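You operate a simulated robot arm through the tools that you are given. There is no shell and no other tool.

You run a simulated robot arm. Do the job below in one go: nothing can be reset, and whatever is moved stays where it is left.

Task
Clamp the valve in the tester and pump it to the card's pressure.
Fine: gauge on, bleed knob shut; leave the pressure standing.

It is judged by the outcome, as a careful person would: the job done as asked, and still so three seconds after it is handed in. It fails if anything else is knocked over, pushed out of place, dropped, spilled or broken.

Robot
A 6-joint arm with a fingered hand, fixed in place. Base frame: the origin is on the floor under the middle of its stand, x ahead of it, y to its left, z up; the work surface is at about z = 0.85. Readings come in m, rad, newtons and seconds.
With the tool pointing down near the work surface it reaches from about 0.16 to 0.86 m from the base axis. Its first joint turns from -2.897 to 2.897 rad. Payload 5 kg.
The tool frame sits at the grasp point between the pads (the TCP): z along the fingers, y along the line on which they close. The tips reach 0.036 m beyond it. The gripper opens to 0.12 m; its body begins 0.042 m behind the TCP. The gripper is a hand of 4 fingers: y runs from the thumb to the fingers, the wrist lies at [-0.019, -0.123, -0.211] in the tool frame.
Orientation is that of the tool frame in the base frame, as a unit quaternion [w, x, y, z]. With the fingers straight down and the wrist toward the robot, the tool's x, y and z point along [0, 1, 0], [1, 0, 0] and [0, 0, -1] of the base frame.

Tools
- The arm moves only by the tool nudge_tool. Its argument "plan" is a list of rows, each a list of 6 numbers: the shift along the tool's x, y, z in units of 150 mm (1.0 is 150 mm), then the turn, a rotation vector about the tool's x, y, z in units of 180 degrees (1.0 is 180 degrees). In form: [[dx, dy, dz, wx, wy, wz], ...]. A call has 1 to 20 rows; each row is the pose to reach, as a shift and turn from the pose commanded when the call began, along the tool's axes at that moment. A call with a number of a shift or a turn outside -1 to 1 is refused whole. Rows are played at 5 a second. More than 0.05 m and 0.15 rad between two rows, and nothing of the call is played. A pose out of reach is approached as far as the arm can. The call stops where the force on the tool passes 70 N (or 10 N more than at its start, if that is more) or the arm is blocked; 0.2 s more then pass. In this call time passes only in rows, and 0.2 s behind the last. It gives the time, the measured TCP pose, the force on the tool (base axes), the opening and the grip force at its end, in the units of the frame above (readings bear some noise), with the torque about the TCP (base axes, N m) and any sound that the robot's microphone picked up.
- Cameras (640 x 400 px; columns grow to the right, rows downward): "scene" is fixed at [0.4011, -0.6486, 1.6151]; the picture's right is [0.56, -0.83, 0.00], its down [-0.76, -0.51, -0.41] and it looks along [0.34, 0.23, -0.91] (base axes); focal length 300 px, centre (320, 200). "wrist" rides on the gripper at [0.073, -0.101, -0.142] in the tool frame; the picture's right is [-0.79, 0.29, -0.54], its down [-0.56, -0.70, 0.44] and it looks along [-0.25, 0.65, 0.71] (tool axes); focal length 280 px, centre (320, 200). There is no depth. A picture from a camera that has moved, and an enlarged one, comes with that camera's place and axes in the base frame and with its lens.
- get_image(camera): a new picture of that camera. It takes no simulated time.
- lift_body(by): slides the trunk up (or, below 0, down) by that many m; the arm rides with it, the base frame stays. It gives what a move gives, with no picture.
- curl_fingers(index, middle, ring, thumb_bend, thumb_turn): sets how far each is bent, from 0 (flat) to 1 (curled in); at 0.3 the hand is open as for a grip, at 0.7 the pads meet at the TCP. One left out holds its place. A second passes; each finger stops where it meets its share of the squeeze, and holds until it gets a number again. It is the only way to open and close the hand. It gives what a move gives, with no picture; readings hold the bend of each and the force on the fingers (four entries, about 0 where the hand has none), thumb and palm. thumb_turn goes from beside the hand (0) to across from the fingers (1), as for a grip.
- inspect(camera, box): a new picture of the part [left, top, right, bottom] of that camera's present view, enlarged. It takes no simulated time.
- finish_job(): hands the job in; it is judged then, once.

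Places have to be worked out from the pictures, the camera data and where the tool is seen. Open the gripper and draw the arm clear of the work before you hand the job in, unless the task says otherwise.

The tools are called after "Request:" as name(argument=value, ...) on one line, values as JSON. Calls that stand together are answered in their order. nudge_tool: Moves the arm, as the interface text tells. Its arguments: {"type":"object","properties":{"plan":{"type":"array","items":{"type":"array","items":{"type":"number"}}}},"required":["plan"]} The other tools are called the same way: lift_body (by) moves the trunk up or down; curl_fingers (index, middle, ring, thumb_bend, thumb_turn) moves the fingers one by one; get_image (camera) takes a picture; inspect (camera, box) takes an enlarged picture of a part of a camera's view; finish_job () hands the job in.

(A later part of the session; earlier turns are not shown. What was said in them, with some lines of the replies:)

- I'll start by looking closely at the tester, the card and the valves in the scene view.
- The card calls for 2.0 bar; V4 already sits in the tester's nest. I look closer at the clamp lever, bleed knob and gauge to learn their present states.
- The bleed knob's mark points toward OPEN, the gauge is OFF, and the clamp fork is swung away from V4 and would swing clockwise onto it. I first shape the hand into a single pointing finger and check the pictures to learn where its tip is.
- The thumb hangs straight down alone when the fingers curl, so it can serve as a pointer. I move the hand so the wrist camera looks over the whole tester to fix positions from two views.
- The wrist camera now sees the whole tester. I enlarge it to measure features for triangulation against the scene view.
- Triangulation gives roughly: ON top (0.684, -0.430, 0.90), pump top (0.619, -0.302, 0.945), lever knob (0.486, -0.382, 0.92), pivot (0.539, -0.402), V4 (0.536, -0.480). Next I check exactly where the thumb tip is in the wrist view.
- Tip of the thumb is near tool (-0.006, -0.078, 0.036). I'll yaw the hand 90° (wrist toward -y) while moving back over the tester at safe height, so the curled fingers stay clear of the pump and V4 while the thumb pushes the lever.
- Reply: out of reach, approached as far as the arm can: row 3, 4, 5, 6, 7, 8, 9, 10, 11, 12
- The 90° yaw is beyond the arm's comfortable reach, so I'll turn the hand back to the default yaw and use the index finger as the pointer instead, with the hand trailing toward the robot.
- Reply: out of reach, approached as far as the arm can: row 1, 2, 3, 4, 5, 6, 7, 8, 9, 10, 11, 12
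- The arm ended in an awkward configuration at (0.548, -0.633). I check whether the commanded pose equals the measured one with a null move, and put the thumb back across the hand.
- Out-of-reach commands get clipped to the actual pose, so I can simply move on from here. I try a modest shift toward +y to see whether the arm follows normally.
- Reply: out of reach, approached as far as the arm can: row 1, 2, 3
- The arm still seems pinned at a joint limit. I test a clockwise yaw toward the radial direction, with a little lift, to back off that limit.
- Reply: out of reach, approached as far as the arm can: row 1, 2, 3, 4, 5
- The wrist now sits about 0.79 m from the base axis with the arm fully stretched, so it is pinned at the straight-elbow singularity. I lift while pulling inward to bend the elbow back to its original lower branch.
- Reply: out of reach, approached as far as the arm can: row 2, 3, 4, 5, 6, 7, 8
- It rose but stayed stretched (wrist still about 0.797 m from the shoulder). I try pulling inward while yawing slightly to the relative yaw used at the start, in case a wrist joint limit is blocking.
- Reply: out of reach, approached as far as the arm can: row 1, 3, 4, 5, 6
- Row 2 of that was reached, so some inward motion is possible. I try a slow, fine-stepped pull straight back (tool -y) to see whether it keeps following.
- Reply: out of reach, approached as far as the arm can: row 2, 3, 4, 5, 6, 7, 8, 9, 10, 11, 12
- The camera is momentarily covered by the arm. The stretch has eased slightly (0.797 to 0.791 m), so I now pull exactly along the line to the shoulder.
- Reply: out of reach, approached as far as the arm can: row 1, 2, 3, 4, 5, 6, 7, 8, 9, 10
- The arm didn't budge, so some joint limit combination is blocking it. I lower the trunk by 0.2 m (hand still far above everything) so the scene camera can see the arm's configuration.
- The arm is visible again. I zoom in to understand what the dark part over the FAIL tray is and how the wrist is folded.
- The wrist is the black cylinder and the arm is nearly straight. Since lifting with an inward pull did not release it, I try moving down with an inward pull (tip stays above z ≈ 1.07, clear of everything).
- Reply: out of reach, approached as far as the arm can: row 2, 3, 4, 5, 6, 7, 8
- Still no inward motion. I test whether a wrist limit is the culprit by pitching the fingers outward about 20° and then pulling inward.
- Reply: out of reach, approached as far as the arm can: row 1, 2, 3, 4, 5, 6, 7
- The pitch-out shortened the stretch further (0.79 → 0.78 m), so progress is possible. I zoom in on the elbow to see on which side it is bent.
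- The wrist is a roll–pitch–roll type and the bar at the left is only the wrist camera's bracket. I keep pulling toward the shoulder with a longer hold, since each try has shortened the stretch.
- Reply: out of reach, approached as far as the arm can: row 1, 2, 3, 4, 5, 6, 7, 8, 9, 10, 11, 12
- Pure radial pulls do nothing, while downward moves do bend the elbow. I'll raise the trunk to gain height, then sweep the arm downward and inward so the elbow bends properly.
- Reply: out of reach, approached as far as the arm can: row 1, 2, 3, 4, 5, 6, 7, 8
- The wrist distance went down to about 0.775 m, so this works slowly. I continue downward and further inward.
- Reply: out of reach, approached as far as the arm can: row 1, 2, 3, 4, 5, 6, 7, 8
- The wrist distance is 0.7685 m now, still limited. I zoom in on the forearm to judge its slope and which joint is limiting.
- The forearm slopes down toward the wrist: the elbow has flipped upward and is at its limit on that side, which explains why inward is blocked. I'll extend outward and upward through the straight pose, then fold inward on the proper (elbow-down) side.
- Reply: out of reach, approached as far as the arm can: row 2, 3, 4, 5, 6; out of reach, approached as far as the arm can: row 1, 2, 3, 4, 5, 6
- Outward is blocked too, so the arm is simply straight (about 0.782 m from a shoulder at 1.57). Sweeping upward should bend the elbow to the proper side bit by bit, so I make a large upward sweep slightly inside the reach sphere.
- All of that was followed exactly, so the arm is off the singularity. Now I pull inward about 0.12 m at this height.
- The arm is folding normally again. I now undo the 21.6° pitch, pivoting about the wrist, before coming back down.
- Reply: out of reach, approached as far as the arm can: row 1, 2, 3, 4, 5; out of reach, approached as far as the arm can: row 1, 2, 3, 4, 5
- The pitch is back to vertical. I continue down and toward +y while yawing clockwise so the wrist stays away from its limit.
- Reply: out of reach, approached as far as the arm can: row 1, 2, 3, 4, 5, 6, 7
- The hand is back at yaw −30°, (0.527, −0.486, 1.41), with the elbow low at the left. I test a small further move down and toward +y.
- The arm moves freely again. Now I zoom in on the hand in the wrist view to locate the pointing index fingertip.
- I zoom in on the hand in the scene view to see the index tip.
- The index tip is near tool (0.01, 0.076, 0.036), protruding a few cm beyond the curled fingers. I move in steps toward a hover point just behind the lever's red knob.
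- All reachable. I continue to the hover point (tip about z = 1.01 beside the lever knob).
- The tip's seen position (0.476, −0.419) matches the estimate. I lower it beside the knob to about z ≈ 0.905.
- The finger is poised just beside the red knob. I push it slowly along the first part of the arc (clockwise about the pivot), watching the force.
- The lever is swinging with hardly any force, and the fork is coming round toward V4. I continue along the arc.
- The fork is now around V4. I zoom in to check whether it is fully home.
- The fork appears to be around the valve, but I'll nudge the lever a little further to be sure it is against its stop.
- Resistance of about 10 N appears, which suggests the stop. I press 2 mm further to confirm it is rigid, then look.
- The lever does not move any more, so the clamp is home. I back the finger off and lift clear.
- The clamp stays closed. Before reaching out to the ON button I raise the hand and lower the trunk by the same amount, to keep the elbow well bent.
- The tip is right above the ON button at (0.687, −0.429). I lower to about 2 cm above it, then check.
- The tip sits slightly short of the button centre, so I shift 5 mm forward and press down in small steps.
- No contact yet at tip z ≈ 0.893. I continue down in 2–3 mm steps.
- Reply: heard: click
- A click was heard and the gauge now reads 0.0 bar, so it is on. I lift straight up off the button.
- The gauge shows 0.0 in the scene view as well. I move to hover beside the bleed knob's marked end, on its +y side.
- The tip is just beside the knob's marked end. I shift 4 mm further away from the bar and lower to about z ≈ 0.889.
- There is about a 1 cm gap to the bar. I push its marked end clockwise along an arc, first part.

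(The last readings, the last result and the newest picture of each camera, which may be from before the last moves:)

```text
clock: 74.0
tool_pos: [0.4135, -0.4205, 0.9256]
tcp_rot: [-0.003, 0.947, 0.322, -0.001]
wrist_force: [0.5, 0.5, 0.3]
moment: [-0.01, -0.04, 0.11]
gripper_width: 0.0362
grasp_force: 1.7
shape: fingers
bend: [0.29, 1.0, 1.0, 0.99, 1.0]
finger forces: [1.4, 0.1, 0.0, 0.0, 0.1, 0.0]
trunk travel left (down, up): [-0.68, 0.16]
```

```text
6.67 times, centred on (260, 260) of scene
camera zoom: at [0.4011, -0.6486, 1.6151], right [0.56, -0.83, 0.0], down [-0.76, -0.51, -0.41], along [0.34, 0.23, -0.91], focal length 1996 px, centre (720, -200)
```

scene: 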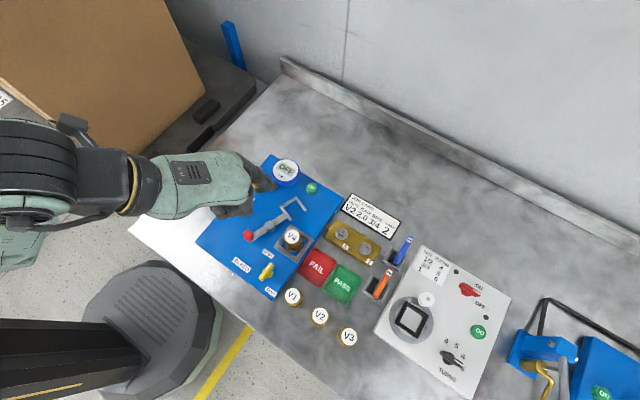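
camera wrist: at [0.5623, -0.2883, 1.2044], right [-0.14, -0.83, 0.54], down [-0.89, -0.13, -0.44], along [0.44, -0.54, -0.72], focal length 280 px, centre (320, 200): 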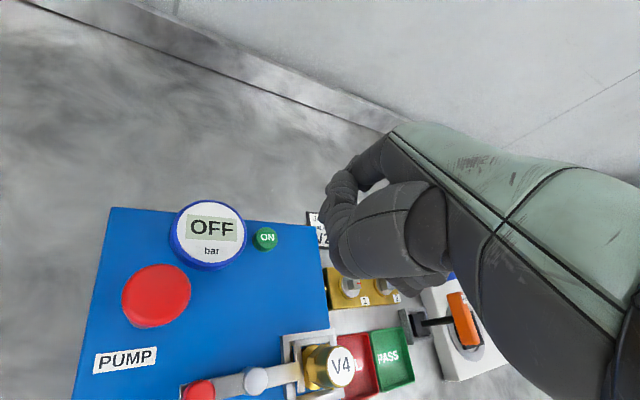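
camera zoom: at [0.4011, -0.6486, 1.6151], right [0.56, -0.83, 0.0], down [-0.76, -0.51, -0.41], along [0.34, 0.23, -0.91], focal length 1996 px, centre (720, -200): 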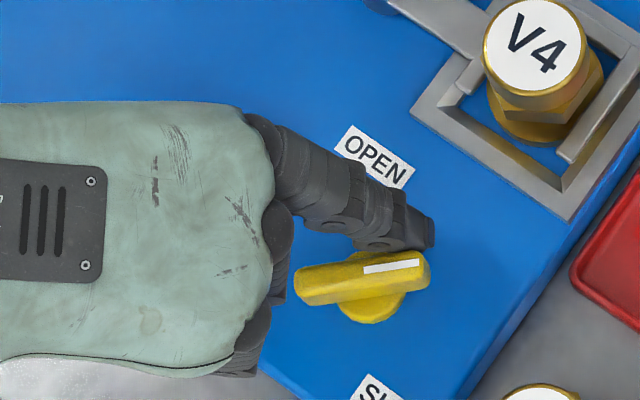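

The knob is turning clockwise easily (about 55° so far). I continue along the arc toward SHUT.

Request:
nudge_tool(plan=[[-0.026, 0.012, 0, 0, 0, 0], [-0.051, 0.024, 0, 0, 0, 0], [-0.077, 0.036, 0, 0, 0, 0], [-0.098, 0.037, 0, 0, 0, 0]])

Request:
inspect(camera="scene", box=[220, 230, 300, 290])

```text
clock: 75.0
tool_pos: [0.4045, -0.4338, 0.925]
tcp_rot: [-0.003, 0.946, 0.323, 0.0]
wrist_force: [4.3, 3.3, 0.5]
moment: [-0.02, -0.11, 0.31]
gripper_width: 0.0359
grasp_force: 2.1
shape: fingers
bend: [0.29, 1.0, 1.0, 0.99, 1.0]
finger forces: [3.9, 0.0, 0.0, 0.0, 0.1, 0.0]
trunk travel left (down, up): [-0.68, 0.16]
```

```text
6.67 times, centred on (260, 260) of scene
camera zoom: at [0.4011, -0.6486, 1.6151], right [0.56, -0.83, 0.0], down [-0.76, -0.51, -0.41], along [0.34, 0.23, -0.91], focal length 1996 px, centre (720, -200)
```

zoom: 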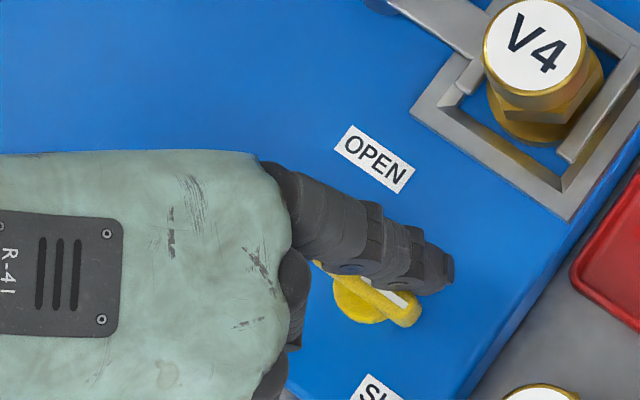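

The force rises to about 5 N and the mark now points at roughly 90° from OPEN. I push a little more to see whether it is at its stop.

Request:
nudge_tool(plan=[[-0.015, -0.003, 0, 0, 0, 0], [-0.03, -0.006, 0, 0, 0, 0], [-0.045, -0.009, 0, 0, 0, 0]])

Request:
inspect(camera="scene", box=[220, 230, 300, 290])

```text
clock: 75.8
tool_pos: [0.4005, -0.4357, 0.9257]
tcp_rot: [-0.003, 0.946, 0.324, 0.0]
wrist_force: [9.4, 4.2, 0.4]
moment: [0.02, -0.18, 0.65]
gripper_width: 0.0365
grasp_force: 4.9
shape: fingers
bend: [0.28, 1.0, 1.0, 0.99, 1.0]
finger forces: [9.8, 0.1, 0.0, 0.1, 0.0, 0.1]
trunk travel left (down, up): [-0.68, 0.16]
```

```text
6.67 times, centred on (260, 260) of scene
camera zoom: at [0.4011, -0.6486, 1.6151], right [0.56, -0.83, 0.0], down [-0.76, -0.51, -0.41], along [0.34, 0.23, -0.91], focal length 1996 px, centre (720, -200)
```

zoom: 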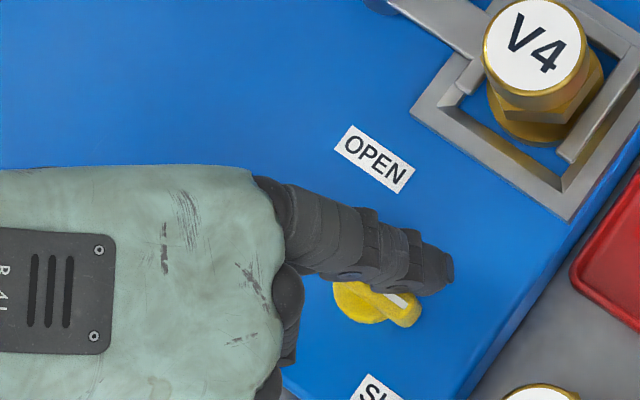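

The knob holds firm at 10 N, so that is its shut stop. I back the finger away and lift to check the mark.

Request:
nudge_tool(plan=[[0.06, 0, 0, 0, 0, 0], [0.12, -0.03, 0, 0, 0, 0], [0.15, -0.04, -0.1, 0, 0, 0], [0.15, -0.04, -0.3, 0, 0, 0], [0.15, -0.04, -0.5, 0, 0, 0], [0.15, -0.04, -0.7, 0, 0, 0], [0.3, -0.04, -0.85, 0, 0, 0]])

Request:
inspect(camera="scene", box=[220, 230, 300, 290])

Request:
inspect(camera="scene", box=[150, 130, 350, 310])

```text
clock: 77.3
tool_pos: [0.4318, -0.4028, 1.0533]
tcp_rot: [-0.002, 0.947, 0.322, -0.001]
wrist_force: [0.3, -0.5, -0.1]
moment: [-0.04, -0.04, -0.01]
gripper_width: 0.036
grasp_force: 0.0
shape: fingers
bend: [0.28, 1.0, 1.0, 0.99, 1.0]
finger forces: [0.0, 0.0, 0.0, 0.0, 0.1, 0.0]
trunk travel left (down, up): [-0.68, 0.16]
```

```text
6.67 times, centred on (260, 260) of scene
camera zoom: at [0.4011, -0.6486, 1.6151], right [0.56, -0.83, 0.0], down [-0.76, -0.51, -0.41], along [0.34, 0.23, -0.91], focal length 1996 px, centre (720, -200)
```

zoom: 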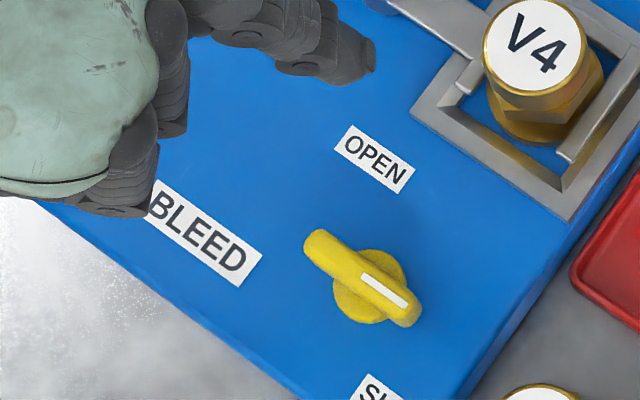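

```text
2.22 times, centred on (250, 220) of scene
camera zoom: at [0.4011, -0.6486, 1.6151], right [0.56, -0.83, 0.0], down [-0.76, -0.51, -0.41], along [0.34, 0.23, -0.91], focal length 666 px, centre (476, 156)
```

zoom: 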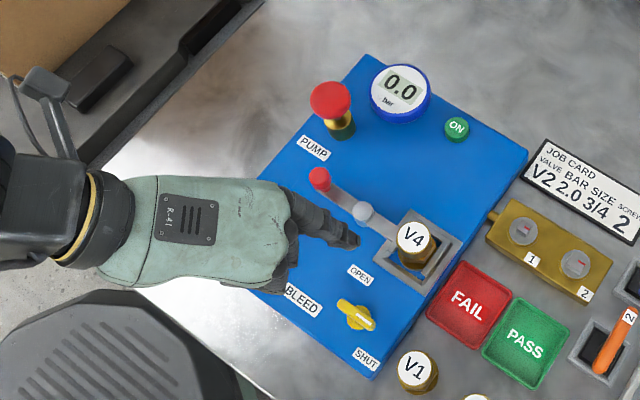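

The bleed knob's mark is a full quarter turn from OPEN at its stop, and the clamp is closed. Now I move over the pump's red cap at about (0.613, −0.308).

Request:
nudge_tool(plan=[[0.18, -0.04, 0, 0, 0, 0], [0.36, -0.08, 0, 0, 0, 0], [0.54, -0.12, 0, 0, 0, 0], [0.72, -0.155, 0, 0, 0, 0], [0.9, -0.19, 0, 0, 0, 0]])

Request:
nudge_tool(plan=[[0.13, -0.03, 0, 0, 0, 0], [0.26, -0.055, 0, 0, 0, 0], [0.378, -0.082, 0, 0, 0, 0]])

Request:
inspect(camera="scene", box=[200, 100, 340, 220])

Request:
inspect(camera="wrist", box=[180, 100, 420, 300])

```text
clock: 78.5
tool_pos: [0.5201, -0.2997, 1.0567]
tcp_rot: [-0.003, 0.947, 0.322, 0.0]
wrist_force: [1.1, 0.1, 0.1]
moment: [-0.01, -0.03, 0.03]
gripper_width: 0.0363
grasp_force: 0.1
shape: fingers
bend: [0.28, 1.0, 1.0, 0.99, 1.0]
finger forces: [0.0, 0.0, 0.0, 0.0, 0.0, 0.1]
trunk travel left (down, up): [-0.68, 0.16]
```

```text
clock: 79.3
tool_pos: [0.5571, -0.2548, 1.0556]
tcp_rot: [-0.003, 0.947, 0.322, 0.0]
wrist_force: [-0.5, -0.2, -0.1]
moment: [-0.03, 0.02, 0.01]
gripper_width: 0.0362
grasp_force: 0.2
shape: fingers
bend: [0.28, 1.0, 1.0, 0.99, 1.0]
finger forces: [0.0, 0.0, 0.1, 0.0, 0.1, 0.1]
trunk travel left (down, up): [-0.68, 0.16]
```

```text
3.33 times, centred on (270, 160) of scene
camera zoom: at [0.4011, -0.6486, 1.6151], right [0.56, -0.83, 0.0], down [-0.76, -0.51, -0.41], along [0.34, 0.23, -0.91], focal length 998 px, centre (487, 333)
```

zoom: 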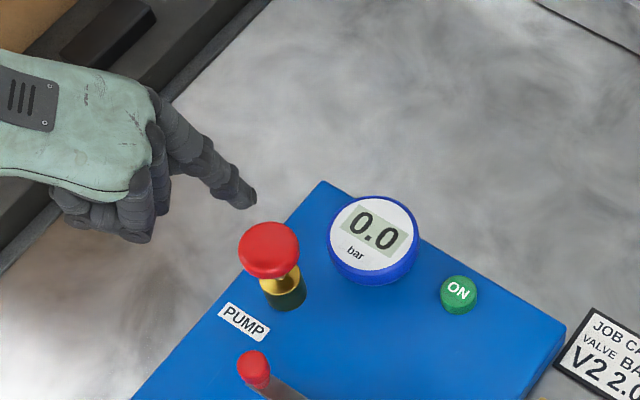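

```text
2.00 times, centred on (300, 200) of wrist
camera zoom: at [0.5535, -0.1316, 1.1979], right [-0.45, -0.71, 0.54], down [-0.87, 0.22, -0.44], along [0.2, -0.67, -0.72], focal length 561 px, centre (360, 200)
```

zoom: 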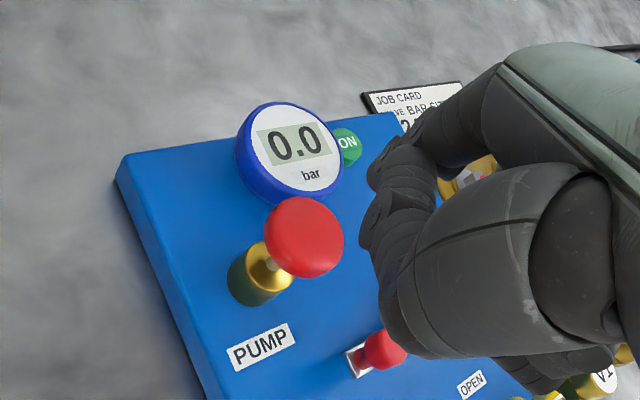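

Tip and cap line up at about (0.612, −0.307). I lower until contact and then press gently to feel the pump's stiffness.

Request:
nudge_tool(plan=[[0.005, -0.005, 0.1, 0, 0, 0], [0.005, -0.005, 0.2, 0, 0, 0], [0.005, -0.005, 0.3, 0, 0, 0], [0.005, -0.005, 0.36, 0, 0, 0], [0.005, -0.005, 0.4, 0, 0, 0]])

Request:
inspect(camera="scene", box=[200, 100, 340, 220])

```text
clock: 80.5
tool_pos: [0.5569, -0.2543, 0.9931]
tcp_rot: [-0.003, 0.947, 0.322, 0.001]
wrist_force: [1.1, -1.2, 1.7]
moment: [-0.04, -0.03, 0.04]
gripper_width: 0.0363
grasp_force: 0.5
shape: fingers
bend: [0.28, 1.0, 1.0, 0.99, 1.0]
finger forces: [0.7, 0.1, 0.0, 0.0, 0.0, 0.0]
trunk travel left (down, up): [-0.68, 0.16]
```

```text
3.33 times, centred on (270, 160) of scene
camera zoom: at [0.4011, -0.6486, 1.6151], right [0.56, -0.83, 0.0], down [-0.76, -0.51, -0.41], along [0.34, 0.23, -0.91], focal length 998 px, centre (487, 333)
```

zoom: 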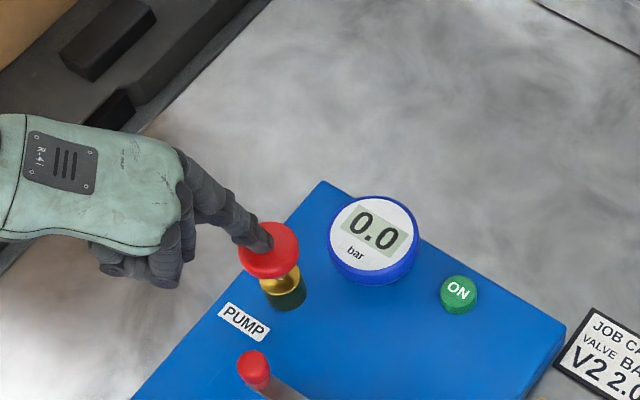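

Contact at tip z ≈ 0.957. I press down about 9 mm slowly and watch the force and gauge.

Request:
nudge_tool(plan=[[0, 0, 0.015, 0, 0, 0], [0, 0, 0.03, 0, 0, 0], [0, 0, 0.045, 0, 0, 0], [0, 0, 0.06, 0, 0, 0]])

Request:
inspect(camera="scene", box=[220, 130, 320, 210])

```text
clock: 81.5
tool_pos: [0.5587, -0.2538, 0.9844]
tcp_rot: [-0.003, 0.947, 0.322, 0.0]
wrist_force: [-1.8, -0.3, 2.5]
moment: [-0.14, -0.1, -0.04]
gripper_width: 0.0363
grasp_force: 0.8
shape: fingers
bend: [0.28, 1.0, 1.0, 0.99, 1.0]
finger forces: [2.2, 0.0, 0.0, 0.0, 0.0, 0.1]
trunk travel left (down, up): [-0.68, 0.16]
```

```text
5.00 times, centred on (270, 170) of scene
camera zoom: at [0.4011, -0.6486, 1.6151], right [0.56, -0.83, 0.0], down [-0.76, -0.51, -0.41], along [0.34, 0.23, -0.91], focal length 1497 px, centre (570, 350)
```

zoom: 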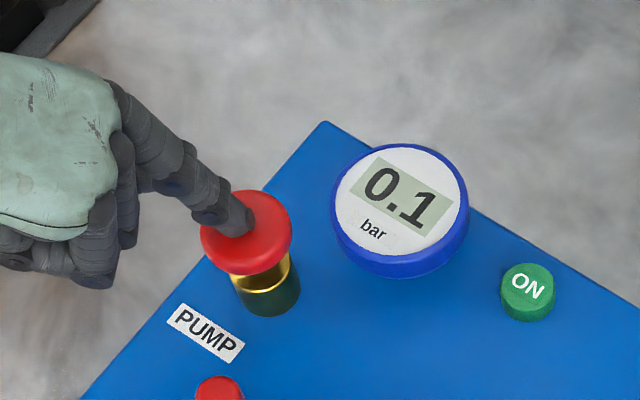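

The gauge rises to 0.1 bar with only about 2.5 N, so the pump works by stroke. I continue pressing to find the stroke's end.

Request:
nudge_tool(plan=[[0, 0, 0.02, 0, 0, 0], [0, 0, 0.04, 0, 0, 0], [0, 0, 0.06, 0, 0, 0]])

Request:
inspect(camera="scene", box=[220, 130, 320, 210])

```text
clock: 82.3
tool_pos: [0.5575, -0.2545, 0.9754]
tcp_rot: [-0.003, 0.946, 0.323, 0.0]
wrist_force: [-1.8, -0.7, 3.8]
moment: [-0.19, -0.13, -0.04]
gripper_width: 0.0359
grasp_force: 1.4
shape: fingers
bend: [0.28, 1.0, 1.0, 0.99, 1.0]
finger forces: [3.5, 0.1, 0.0, 0.1, 0.0, 0.0]
trunk travel left (down, up): [-0.68, 0.16]
```

```text
5.00 times, centred on (270, 170) of scene
camera zoom: at [0.4011, -0.6486, 1.6151], right [0.56, -0.83, 0.0], down [-0.76, -0.51, -0.41], along [0.34, 0.23, -0.91], focal length 1497 px, centre (570, 350)
```

zoom: 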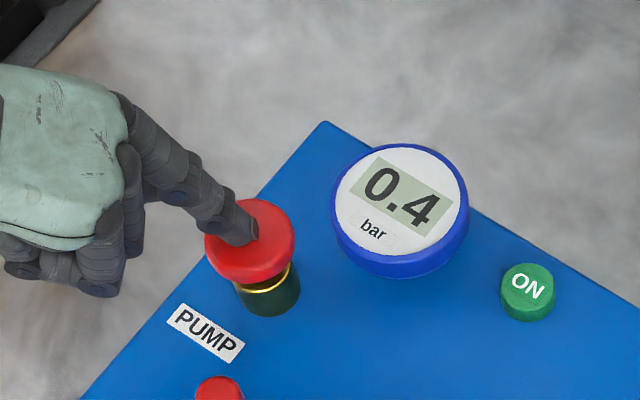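

0.4 bar after about 18 mm. I press a bit further to find the bottom of the stroke.

Request:
nudge_tool(plan=[[0, 0, 0.015, 0, 0, 0], [0, 0, 0.03, 0, 0, 0], [0, 0, 0.045, 0, 0, 0]])

Request:
inspect(camera="scene", box=[220, 130, 320, 210])

```text
clock: 83.2
tool_pos: [0.558, -0.2531, 0.969]
tcp_rot: [-0.003, 0.947, 0.322, 0.0]
wrist_force: [-0.2, 0.0, 3.3]
moment: [-0.18, -0.16, -0.04]
gripper_width: 0.0358
grasp_force: 2.1
shape: fingers
bend: [0.28, 1.0, 1.0, 0.99, 1.0]
finger forces: [3.6, 0.1, 0.0, 0.1, 0.0, 0.0]
trunk travel left (down, up): [-0.68, 0.16]
```

```text
5.00 times, centred on (270, 170) of scene
camera zoom: at [0.4011, -0.6486, 1.6151], right [0.56, -0.83, 0.0], down [-0.76, -0.51, -0.41], along [0.34, 0.23, -0.91], focal length 1497 px, centre (570, 350)
```

zoom: 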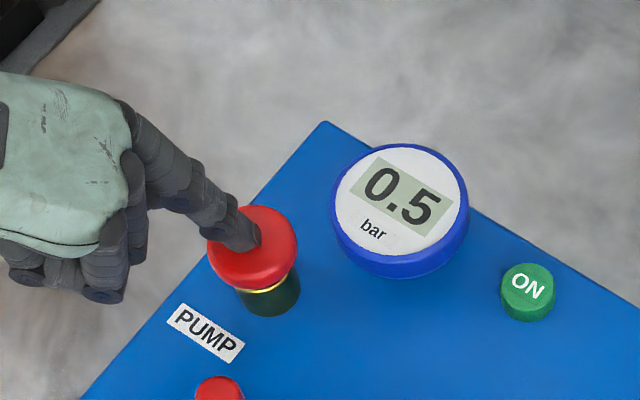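

0.5 bar now. I press a few more mm to see whether it bottoms out.

Request:
nudge_tool(plan=[[0, 0, 0.015, 0, 0, 0], [0, 0, 0.03, 0, 0, 0]])

Request:
inspect(camera="scene", box=[220, 130, 320, 210])

```text
clock: 83.8
tool_pos: [0.5585, -0.253, 0.9655]
tcp_rot: [-0.002, 0.947, 0.322, 0.001]
wrist_force: [-0.3, -0.3, 5.7]
moment: [-0.32, -0.29, -0.03]
gripper_width: 0.0363
grasp_force: 2.7
shape: fingers
bend: [0.28, 1.0, 1.0, 0.99, 1.0]
finger forces: [5.8, 0.1, 0.1, 0.1, 0.0, 0.0]
trunk travel left (down, up): [-0.68, 0.16]
```

```text
5.00 times, centred on (270, 170) of scene
camera zoom: at [0.4011, -0.6486, 1.6151], right [0.56, -0.83, 0.0], down [-0.76, -0.51, -0.41], along [0.34, 0.23, -0.91], focal length 1497 px, centre (570, 350)
```

zoom: 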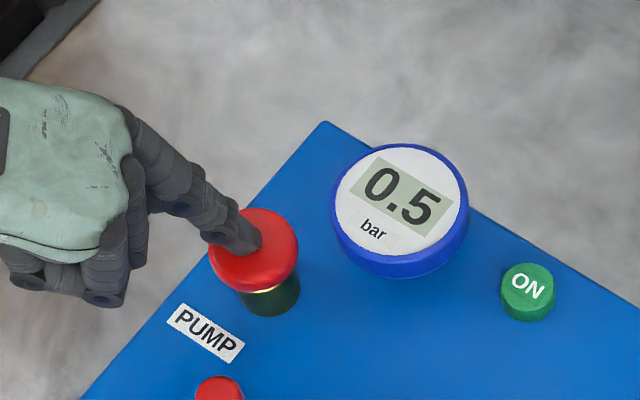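

The pump bottoms out at about 0.5 bar per full stroke. I release the cap fully and check that the pressure holds.

Request:
nudge_tool(plan=[[0, 0, -0.05, 0, 0, 0], [0, 0, -0.1, 0, 0, 0], [0, 0, -0.15, 0, 0, 0], [0, 0, -0.2, 0, 0, 0], [0, 0, -0.25, 0, 0, 0]])

Request:
inspect(camera="scene", box=[220, 130, 320, 210])

```text
clock: 85.0
tool_pos: [0.5564, -0.255, 1.0018]
tcp_rot: [-0.003, 0.946, 0.324, -0.001]
wrist_force: [0.1, 0.4, 0.4]
moment: [-0.02, 0.01, 0.02]
gripper_width: 0.0362
grasp_force: 0.0
shape: fingers
bend: [0.28, 1.0, 1.0, 0.99, 1.0]
finger forces: [0.1, 0.0, 0.0, 0.0, 0.1, 0.1]
trunk travel left (down, up): [-0.68, 0.16]
```

```text
5.00 times, centred on (270, 170) of scene
camera zoom: at [0.4011, -0.6486, 1.6151], right [0.56, -0.83, 0.0], down [-0.76, -0.51, -0.41], along [0.34, 0.23, -0.91], focal length 1497 px, centre (570, 350)
```

zoom: 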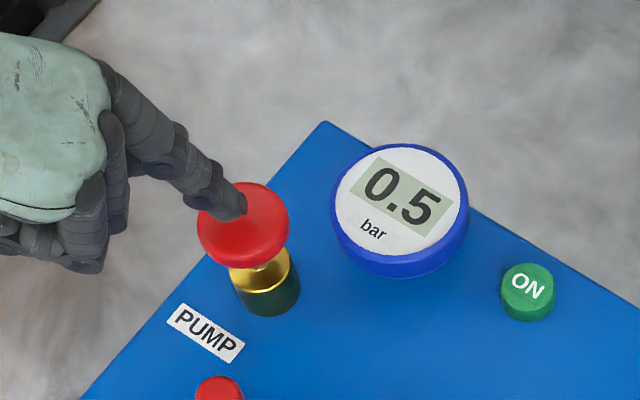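

It holds at 0.5 bar with the cap sprung back up. Second full stroke now.

Request:
nudge_tool(plan=[[0, 0, 0.05, 0, 0, 0], [0, 0, 0.1, 0, 0, 0], [0, 0, 0.15, 0, 0, 0], [0, 0, 0.2, 0, 0, 0], [0, 0, 0.24, 0, 0, 0]])

Request:
inspect(camera="scene", box=[220, 130, 320, 210])

Request:
nudge_tool(plan=[[0, 0, -0.05, 0, 0, 0], [0, 0, -0.1, 0, 0, 0], [0, 0, -0.15, 0, 0, 0], [0, 0, -0.2, 0, 0, 0], [0, 0, -0.24, 0, 0, 0]])

Request:
inspect(camera="scene", box=[220, 130, 320, 210])

```text
clock: 86.2
tool_pos: [0.5568, -0.2528, 0.9648]
tcp_rot: [-0.002, 0.947, 0.322, 0.0]
wrist_force: [0.5, 0.3, 5.4]
moment: [-0.25, -0.26, 0.03]
gripper_width: 0.0363
grasp_force: 2.7
shape: fingers
bend: [0.28, 1.0, 1.0, 0.99, 1.0]
finger forces: [5.2, 0.0, 0.1, 0.0, 0.0, 0.0]
trunk travel left (down, up): [-0.68, 0.16]
```

```text
5.00 times, centred on (270, 170) of scene
camera zoom: at [0.4011, -0.6486, 1.6151], right [0.56, -0.83, 0.0], down [-0.76, -0.51, -0.41], along [0.34, 0.23, -0.91], focal length 1497 px, centre (570, 350)
```

zoom: 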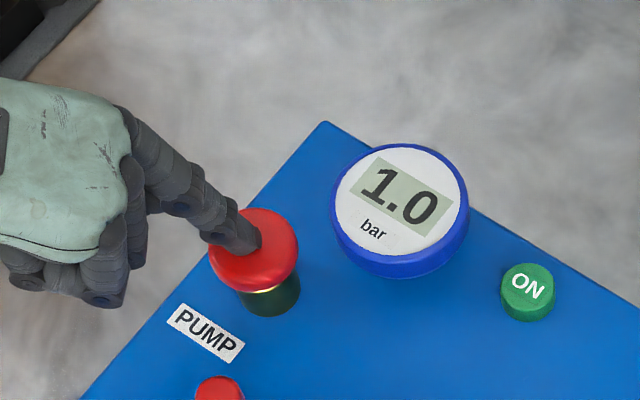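

```text
clock: 87.3
tool_pos: [0.5578, -0.2542, 1.0009]
tcp_rot: [-0.004, 0.947, 0.322, 0.0]
wrist_force: [-0.3, 0.0, 0.0]
moment: [-0.04, 0.02, 0.0]
gripper_width: 0.0358
grasp_force: 0.1
shape: fingers
bend: [0.28, 1.0, 1.0, 0.99, 1.0]
finger forces: [0.0, 0.1, 0.1, 0.0, 0.0, 0.1]
trunk travel left (down, up): [-0.68, 0.16]
```

```text
5.00 times, centred on (270, 170) of scene
camera zoom: at [0.4011, -0.6486, 1.6151], right [0.56, -0.83, 0.0], down [-0.76, -0.51, -0.41], along [0.34, 0.23, -0.91], focal length 1497 px, centre (570, 350)
```

zoom: 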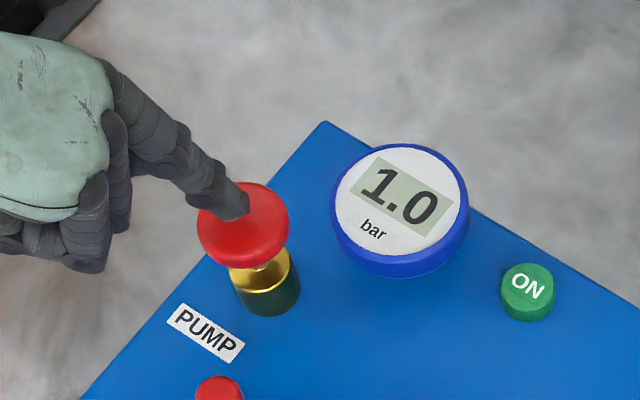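

1.0 bar and holding. Third stroke, same depth.

Request:
nudge_tool(plan=[[0, 0, 0.05, 0, 0, 0], [0, 0, 0.1, 0, 0, 0], [0, 0, 0.15, 0, 0, 0], [0, 0, 0.2, 0, 0, 0], [0, 0, 0.24, 0, 0, 0]])

Request:
nudge_tool(plan=[[0, 0, -0.05, 0, 0, 0], [0, 0, -0.1, 0, 0, 0], [0, 0, -0.15, 0, 0, 0], [0, 0, -0.2, 0, 0, 0], [0, 0, -0.24, 0, 0, 0]])

Request:
inspect(camera="scene", box=[220, 130, 320, 210])

```text
clock: 88.5
tool_pos: [0.5574, -0.2536, 0.9665]
tcp_rot: [-0.002, 0.947, 0.322, 0.0]
wrist_force: [0.2, -0.2, 4.0]
moment: [-0.23, -0.19, -0.02]
gripper_width: 0.0364
grasp_force: 1.9
shape: fingers
bend: [0.28, 1.0, 1.0, 0.99, 1.0]
finger forces: [3.9, 0.0, 0.0, 0.1, 0.0, 0.0]
trunk travel left (down, up): [-0.68, 0.16]
```

```text
clock: 89.8
tool_pos: [0.5576, -0.2534, 1.0026]
tcp_rot: [-0.003, 0.946, 0.323, -0.001]
wrist_force: [-0.7, 0.3, -0.3]
moment: [-0.01, 0.0, 0.0]
gripper_width: 0.0357
grasp_force: 0.0
shape: fingers
bend: [0.28, 1.0, 1.0, 0.99, 1.0]
finger forces: [0.0, 0.0, 0.1, 0.1, 0.0, 0.1]
trunk travel left (down, up): [-0.68, 0.16]
```

```text
5.00 times, centred on (270, 170) of scene
camera zoom: at [0.4011, -0.6486, 1.6151], right [0.56, -0.83, 0.0], down [-0.76, -0.51, -0.41], along [0.34, 0.23, -0.91], focal length 1497 px, centre (570, 350)
```

zoom: 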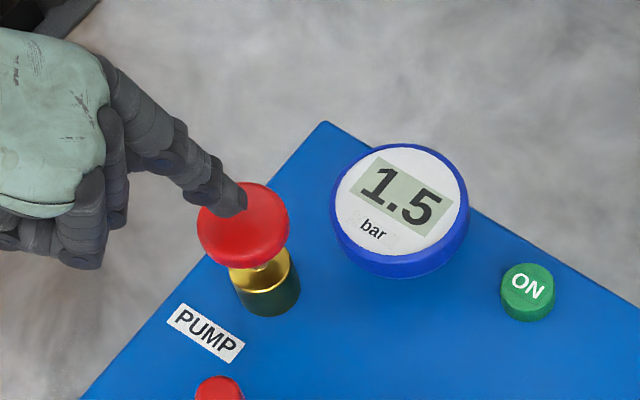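

1.5 bar. For the last stroke I go a little slower and check the reading before bottoming out.

Request:
nudge_tool(plan=[[0, 0, 0.05, 0, 0, 0], [0, 0, 0.1, 0, 0, 0], [0, 0, 0.15, 0, 0, 0], [0, 0, 0.19, 0, 0, 0], [0, 0, 0.215, 0, 0, 0]])

Request:
inspect(camera="scene", box=[220, 130, 320, 210])

```text
clock: 91.0
tool_pos: [0.5577, -0.255, 0.9705]
tcp_rot: [-0.002, 0.947, 0.322, 0.0]
wrist_force: [0.5, 0.7, 6.0]
moment: [-0.23, -0.3, 0.07]
gripper_width: 0.0365
grasp_force: 2.6
shape: fingers
bend: [0.28, 1.0, 1.0, 0.99, 1.0]
finger forces: [4.9, 0.0, 0.0, 0.0, 0.0, 0.0]
trunk travel left (down, up): [-0.68, 0.16]
```

```text
5.00 times, centred on (270, 170) of scene
camera zoom: at [0.4011, -0.6486, 1.6151], right [0.56, -0.83, 0.0], down [-0.76, -0.51, -0.41], along [0.34, 0.23, -0.91], focal length 1497 px, centre (570, 350)
```

zoom: 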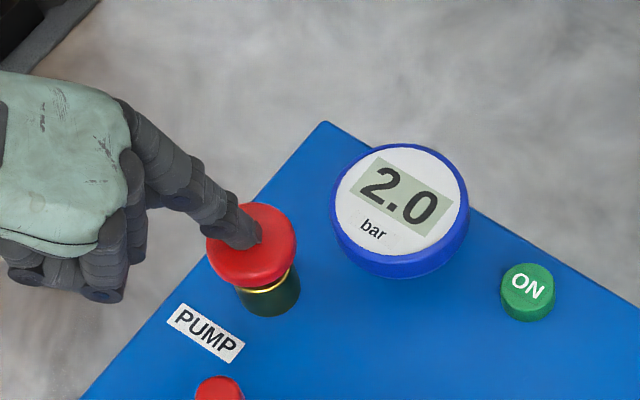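

The gauge reads 2.0 bar. I release the cap and lift well clear, then check it holds.

Request:
nudge_tool(plan=[[0, 0, -0.05, 0, 0, 0], [0, 0, -0.12, 0, 0, 0], [0, 0, -0.25, 0, 0, 0], [0, 0, -0.45, 0, 0, 0], [0, 0, -0.7, 0, 0, 0], [0, 0, -0.95, 0, 0, 0]])

Request:
inspect(camera="scene", box=[220, 130, 320, 210])

Request:
inspect(camera="scene", box=[190, 140, 410, 360])

```text
clock: 92.3
tool_pos: [0.559, -0.2532, 1.11]
tcp_rot: [-0.003, 0.946, 0.323, 0.0]
wrist_force: [-0.7, -0.2, -0.2]
moment: [-0.01, 0.0, -0.01]
gripper_width: 0.0361
grasp_force: 0.0
shape: fingers
bend: [0.28, 1.0, 1.0, 0.99, 1.0]
finger forces: [0.0, 0.0, 0.0, 0.0, 0.0, 0.0]
trunk travel left (down, up): [-0.68, 0.16]
```

```text
5.00 times, centred on (270, 170) of scene
camera zoom: at [0.4011, -0.6486, 1.6151], right [0.56, -0.83, 0.0], down [-0.76, -0.51, -0.41], along [0.34, 0.23, -0.91], focal length 1497 px, centre (570, 350)
```

zoom: 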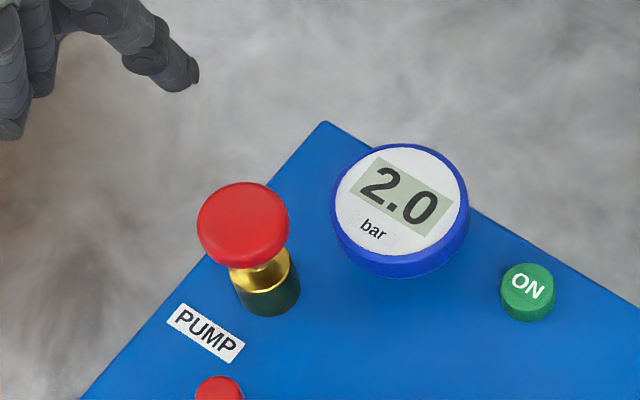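

```text
1.82 times, centred on (300, 250) of scene
camera zoom: at [0.4011, -0.6486, 1.6151], right [0.56, -0.83, 0.0], down [-0.76, -0.51, -0.41], along [0.34, 0.23, -0.91], focal length 544 px, centre (356, 109)
```

zoom: 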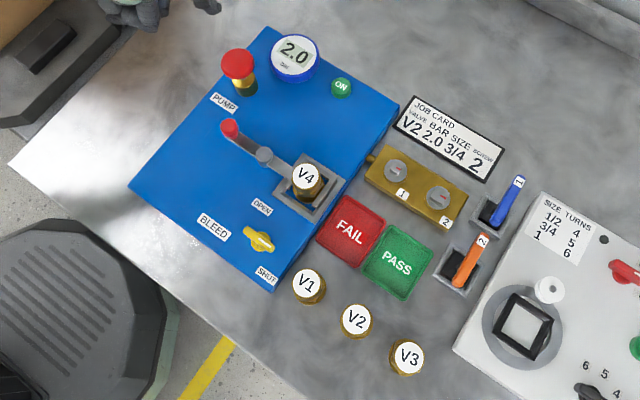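

The pressure holds at 2.0 bar with the clamp closed, knob shut and nothing else disturbed. I draw the arm up and away, then open the hand.

Request:
nudge_tool(plan=[[0, -0.1, -0.2, 0, 0, 0], [0, -0.2, -0.4, 0, 0, 0], [0, -0.3, -0.6, 0, 0, 0], [0, -0.4, -0.8, 0, 0, 0], [0, -0.4, -0.95, 0, 0, 0]])

Request:
curl_fingers(index=0.3, middle=0.3, ring=0.3, thumb_bend=0.3, thumb_turn=1)

Request:
get_image(camera="scene")

Request:
inspect(camera="scene", box=[230, 140, 330, 290])

```text
clock: 93.5
tool_pos: [0.5722, -0.2495, 1.1231]
tcp_rot: [0.0, 0.947, 0.323, 0.0]
wrist_force: [-0.3, -0.6, 0.1]
moment: [0.01, 0.02, -0.02]
gripper_width: 0.0361
grasp_force: 0.1
shape: fingers
bend: [0.28, 1.0, 1.0, 0.99, 1.0]
finger forces: [0.1, 0.0, 0.1, 0.1, 0.0, 0.1]
out of reach, approached as far as the arm can: row 1, 2, 3, 4, 5
trunk travel left (down, up): [-0.68, 0.16]
```

```text
clock: 94.5
tool_pos: [0.5714, -0.2492, 1.1237]
tcp_rot: [-0.001, 0.946, 0.323, 0.001]
wrist_force: [-0.7, 0.9, -0.5]
moment: [-0.01, 0.02, -0.03]
gripper_width: 0.1233
grasp_force: 0.1
shape: fingers
bend: [0.3, 0.3, 0.3, 0.3, 0.98]
finger forces: [0.0, 0.0, 0.0, 0.0, 0.0, 0.0]
trunk travel left (down, up): [-0.68, 0.16]
```

```text
taken
```

scene: 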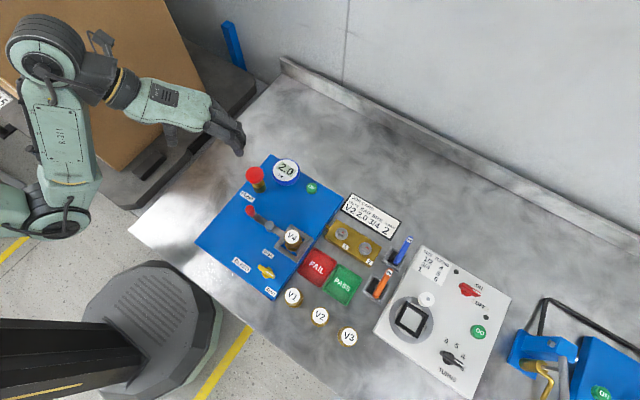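

```text
2.67 times, centred on (280, 215) of scene
camera zoom: at [0.4011, -0.6486, 1.6151], right [0.56, -0.83, 0.0], down [-0.76, -0.51, -0.41], along [0.34, 0.23, -0.91], focal length 799 px, centre (427, 160)
```

zoom: 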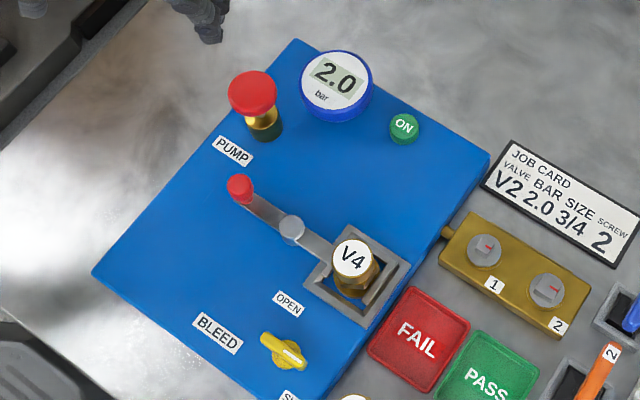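

The hand is open and the arm is off the tester; I raise the trunk another 0.12 m for extra clearance and recheck the gauge after the elapsed time.

Request:
lift_body(by=0.12)

Request:
inspect(camera="scene", box=[190, 140, 350, 310])

```text
clock: 96.0
tool_pos: [0.5722, -0.2497, 1.2438]
tcp_rot: [-0.001, 0.946, 0.323, 0.0]
wrist_force: [0.1, 0.4, 0.2]
moment: [0.01, 0.0, -0.01]
gripper_width: 0.1232
grasp_force: 0.1
shape: fingers
bend: [0.3, 0.3, 0.3, 0.3, 0.98]
finger forces: [0.1, 0.0, 0.1, 0.0, 0.0, 0.0]
trunk travel left (down, up): [-0.8, 0.04]
```

```text
2.35 times, centred on (270, 225) of scene
camera zoom: at [0.4011, -0.6486, 1.6151], right [0.56, -0.83, 0.0], down [-0.76, -0.51, -0.41], along [0.34, 0.23, -0.91], focal length 705 px, centre (438, 141)
```

zoom: 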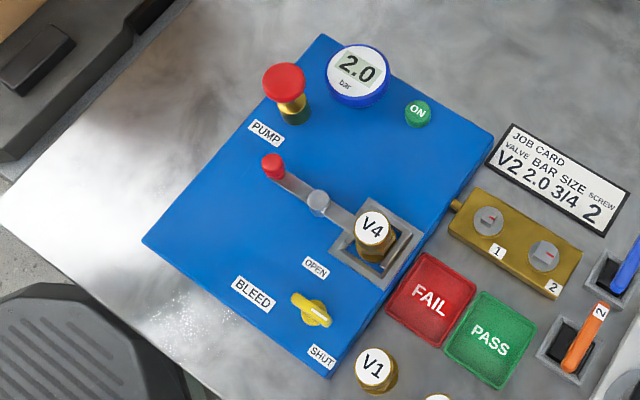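

The gauge still stands at 2.0 bar five seconds after the last stroke. The valve in the nest is clamped, the bleed knob is at its shut stop, and the arm is clear with the hand open, so I hand the job in.

Request:
finish_job()

```text
The job is handed in.
```

The valve in the tester is clamped and pumped to the card's 2.0 bar, and I've handed the job in.

- **Pressure:** four full pump strokes took the gauge to 2.0 bar. It still read 2.0 about five seconds after the last stroke, and I left it standing.
- **Clamp:** the fork is closed around the valve, with the lever against its stop.
- **Gauge and bleed knob:** the gauge is on. The bleed knob is a quarter turn from OPEN, against its stop on the SHUT side.
- **Arm:** drawn clear with the hand open. Nothing else on the bench looks disturbed in the last pictures.

**Which valve:** the card names V2, but V4 was already sitting in the tester when I started. I read "the valve in the tester" as the one already there, so I clamped and pressurised V4 and did not swap in V2.

Early on, turning the hand too far left the arm stuck nearly straight. Freeing it took a long stretch of moves high above the bench, and they touched nothing.
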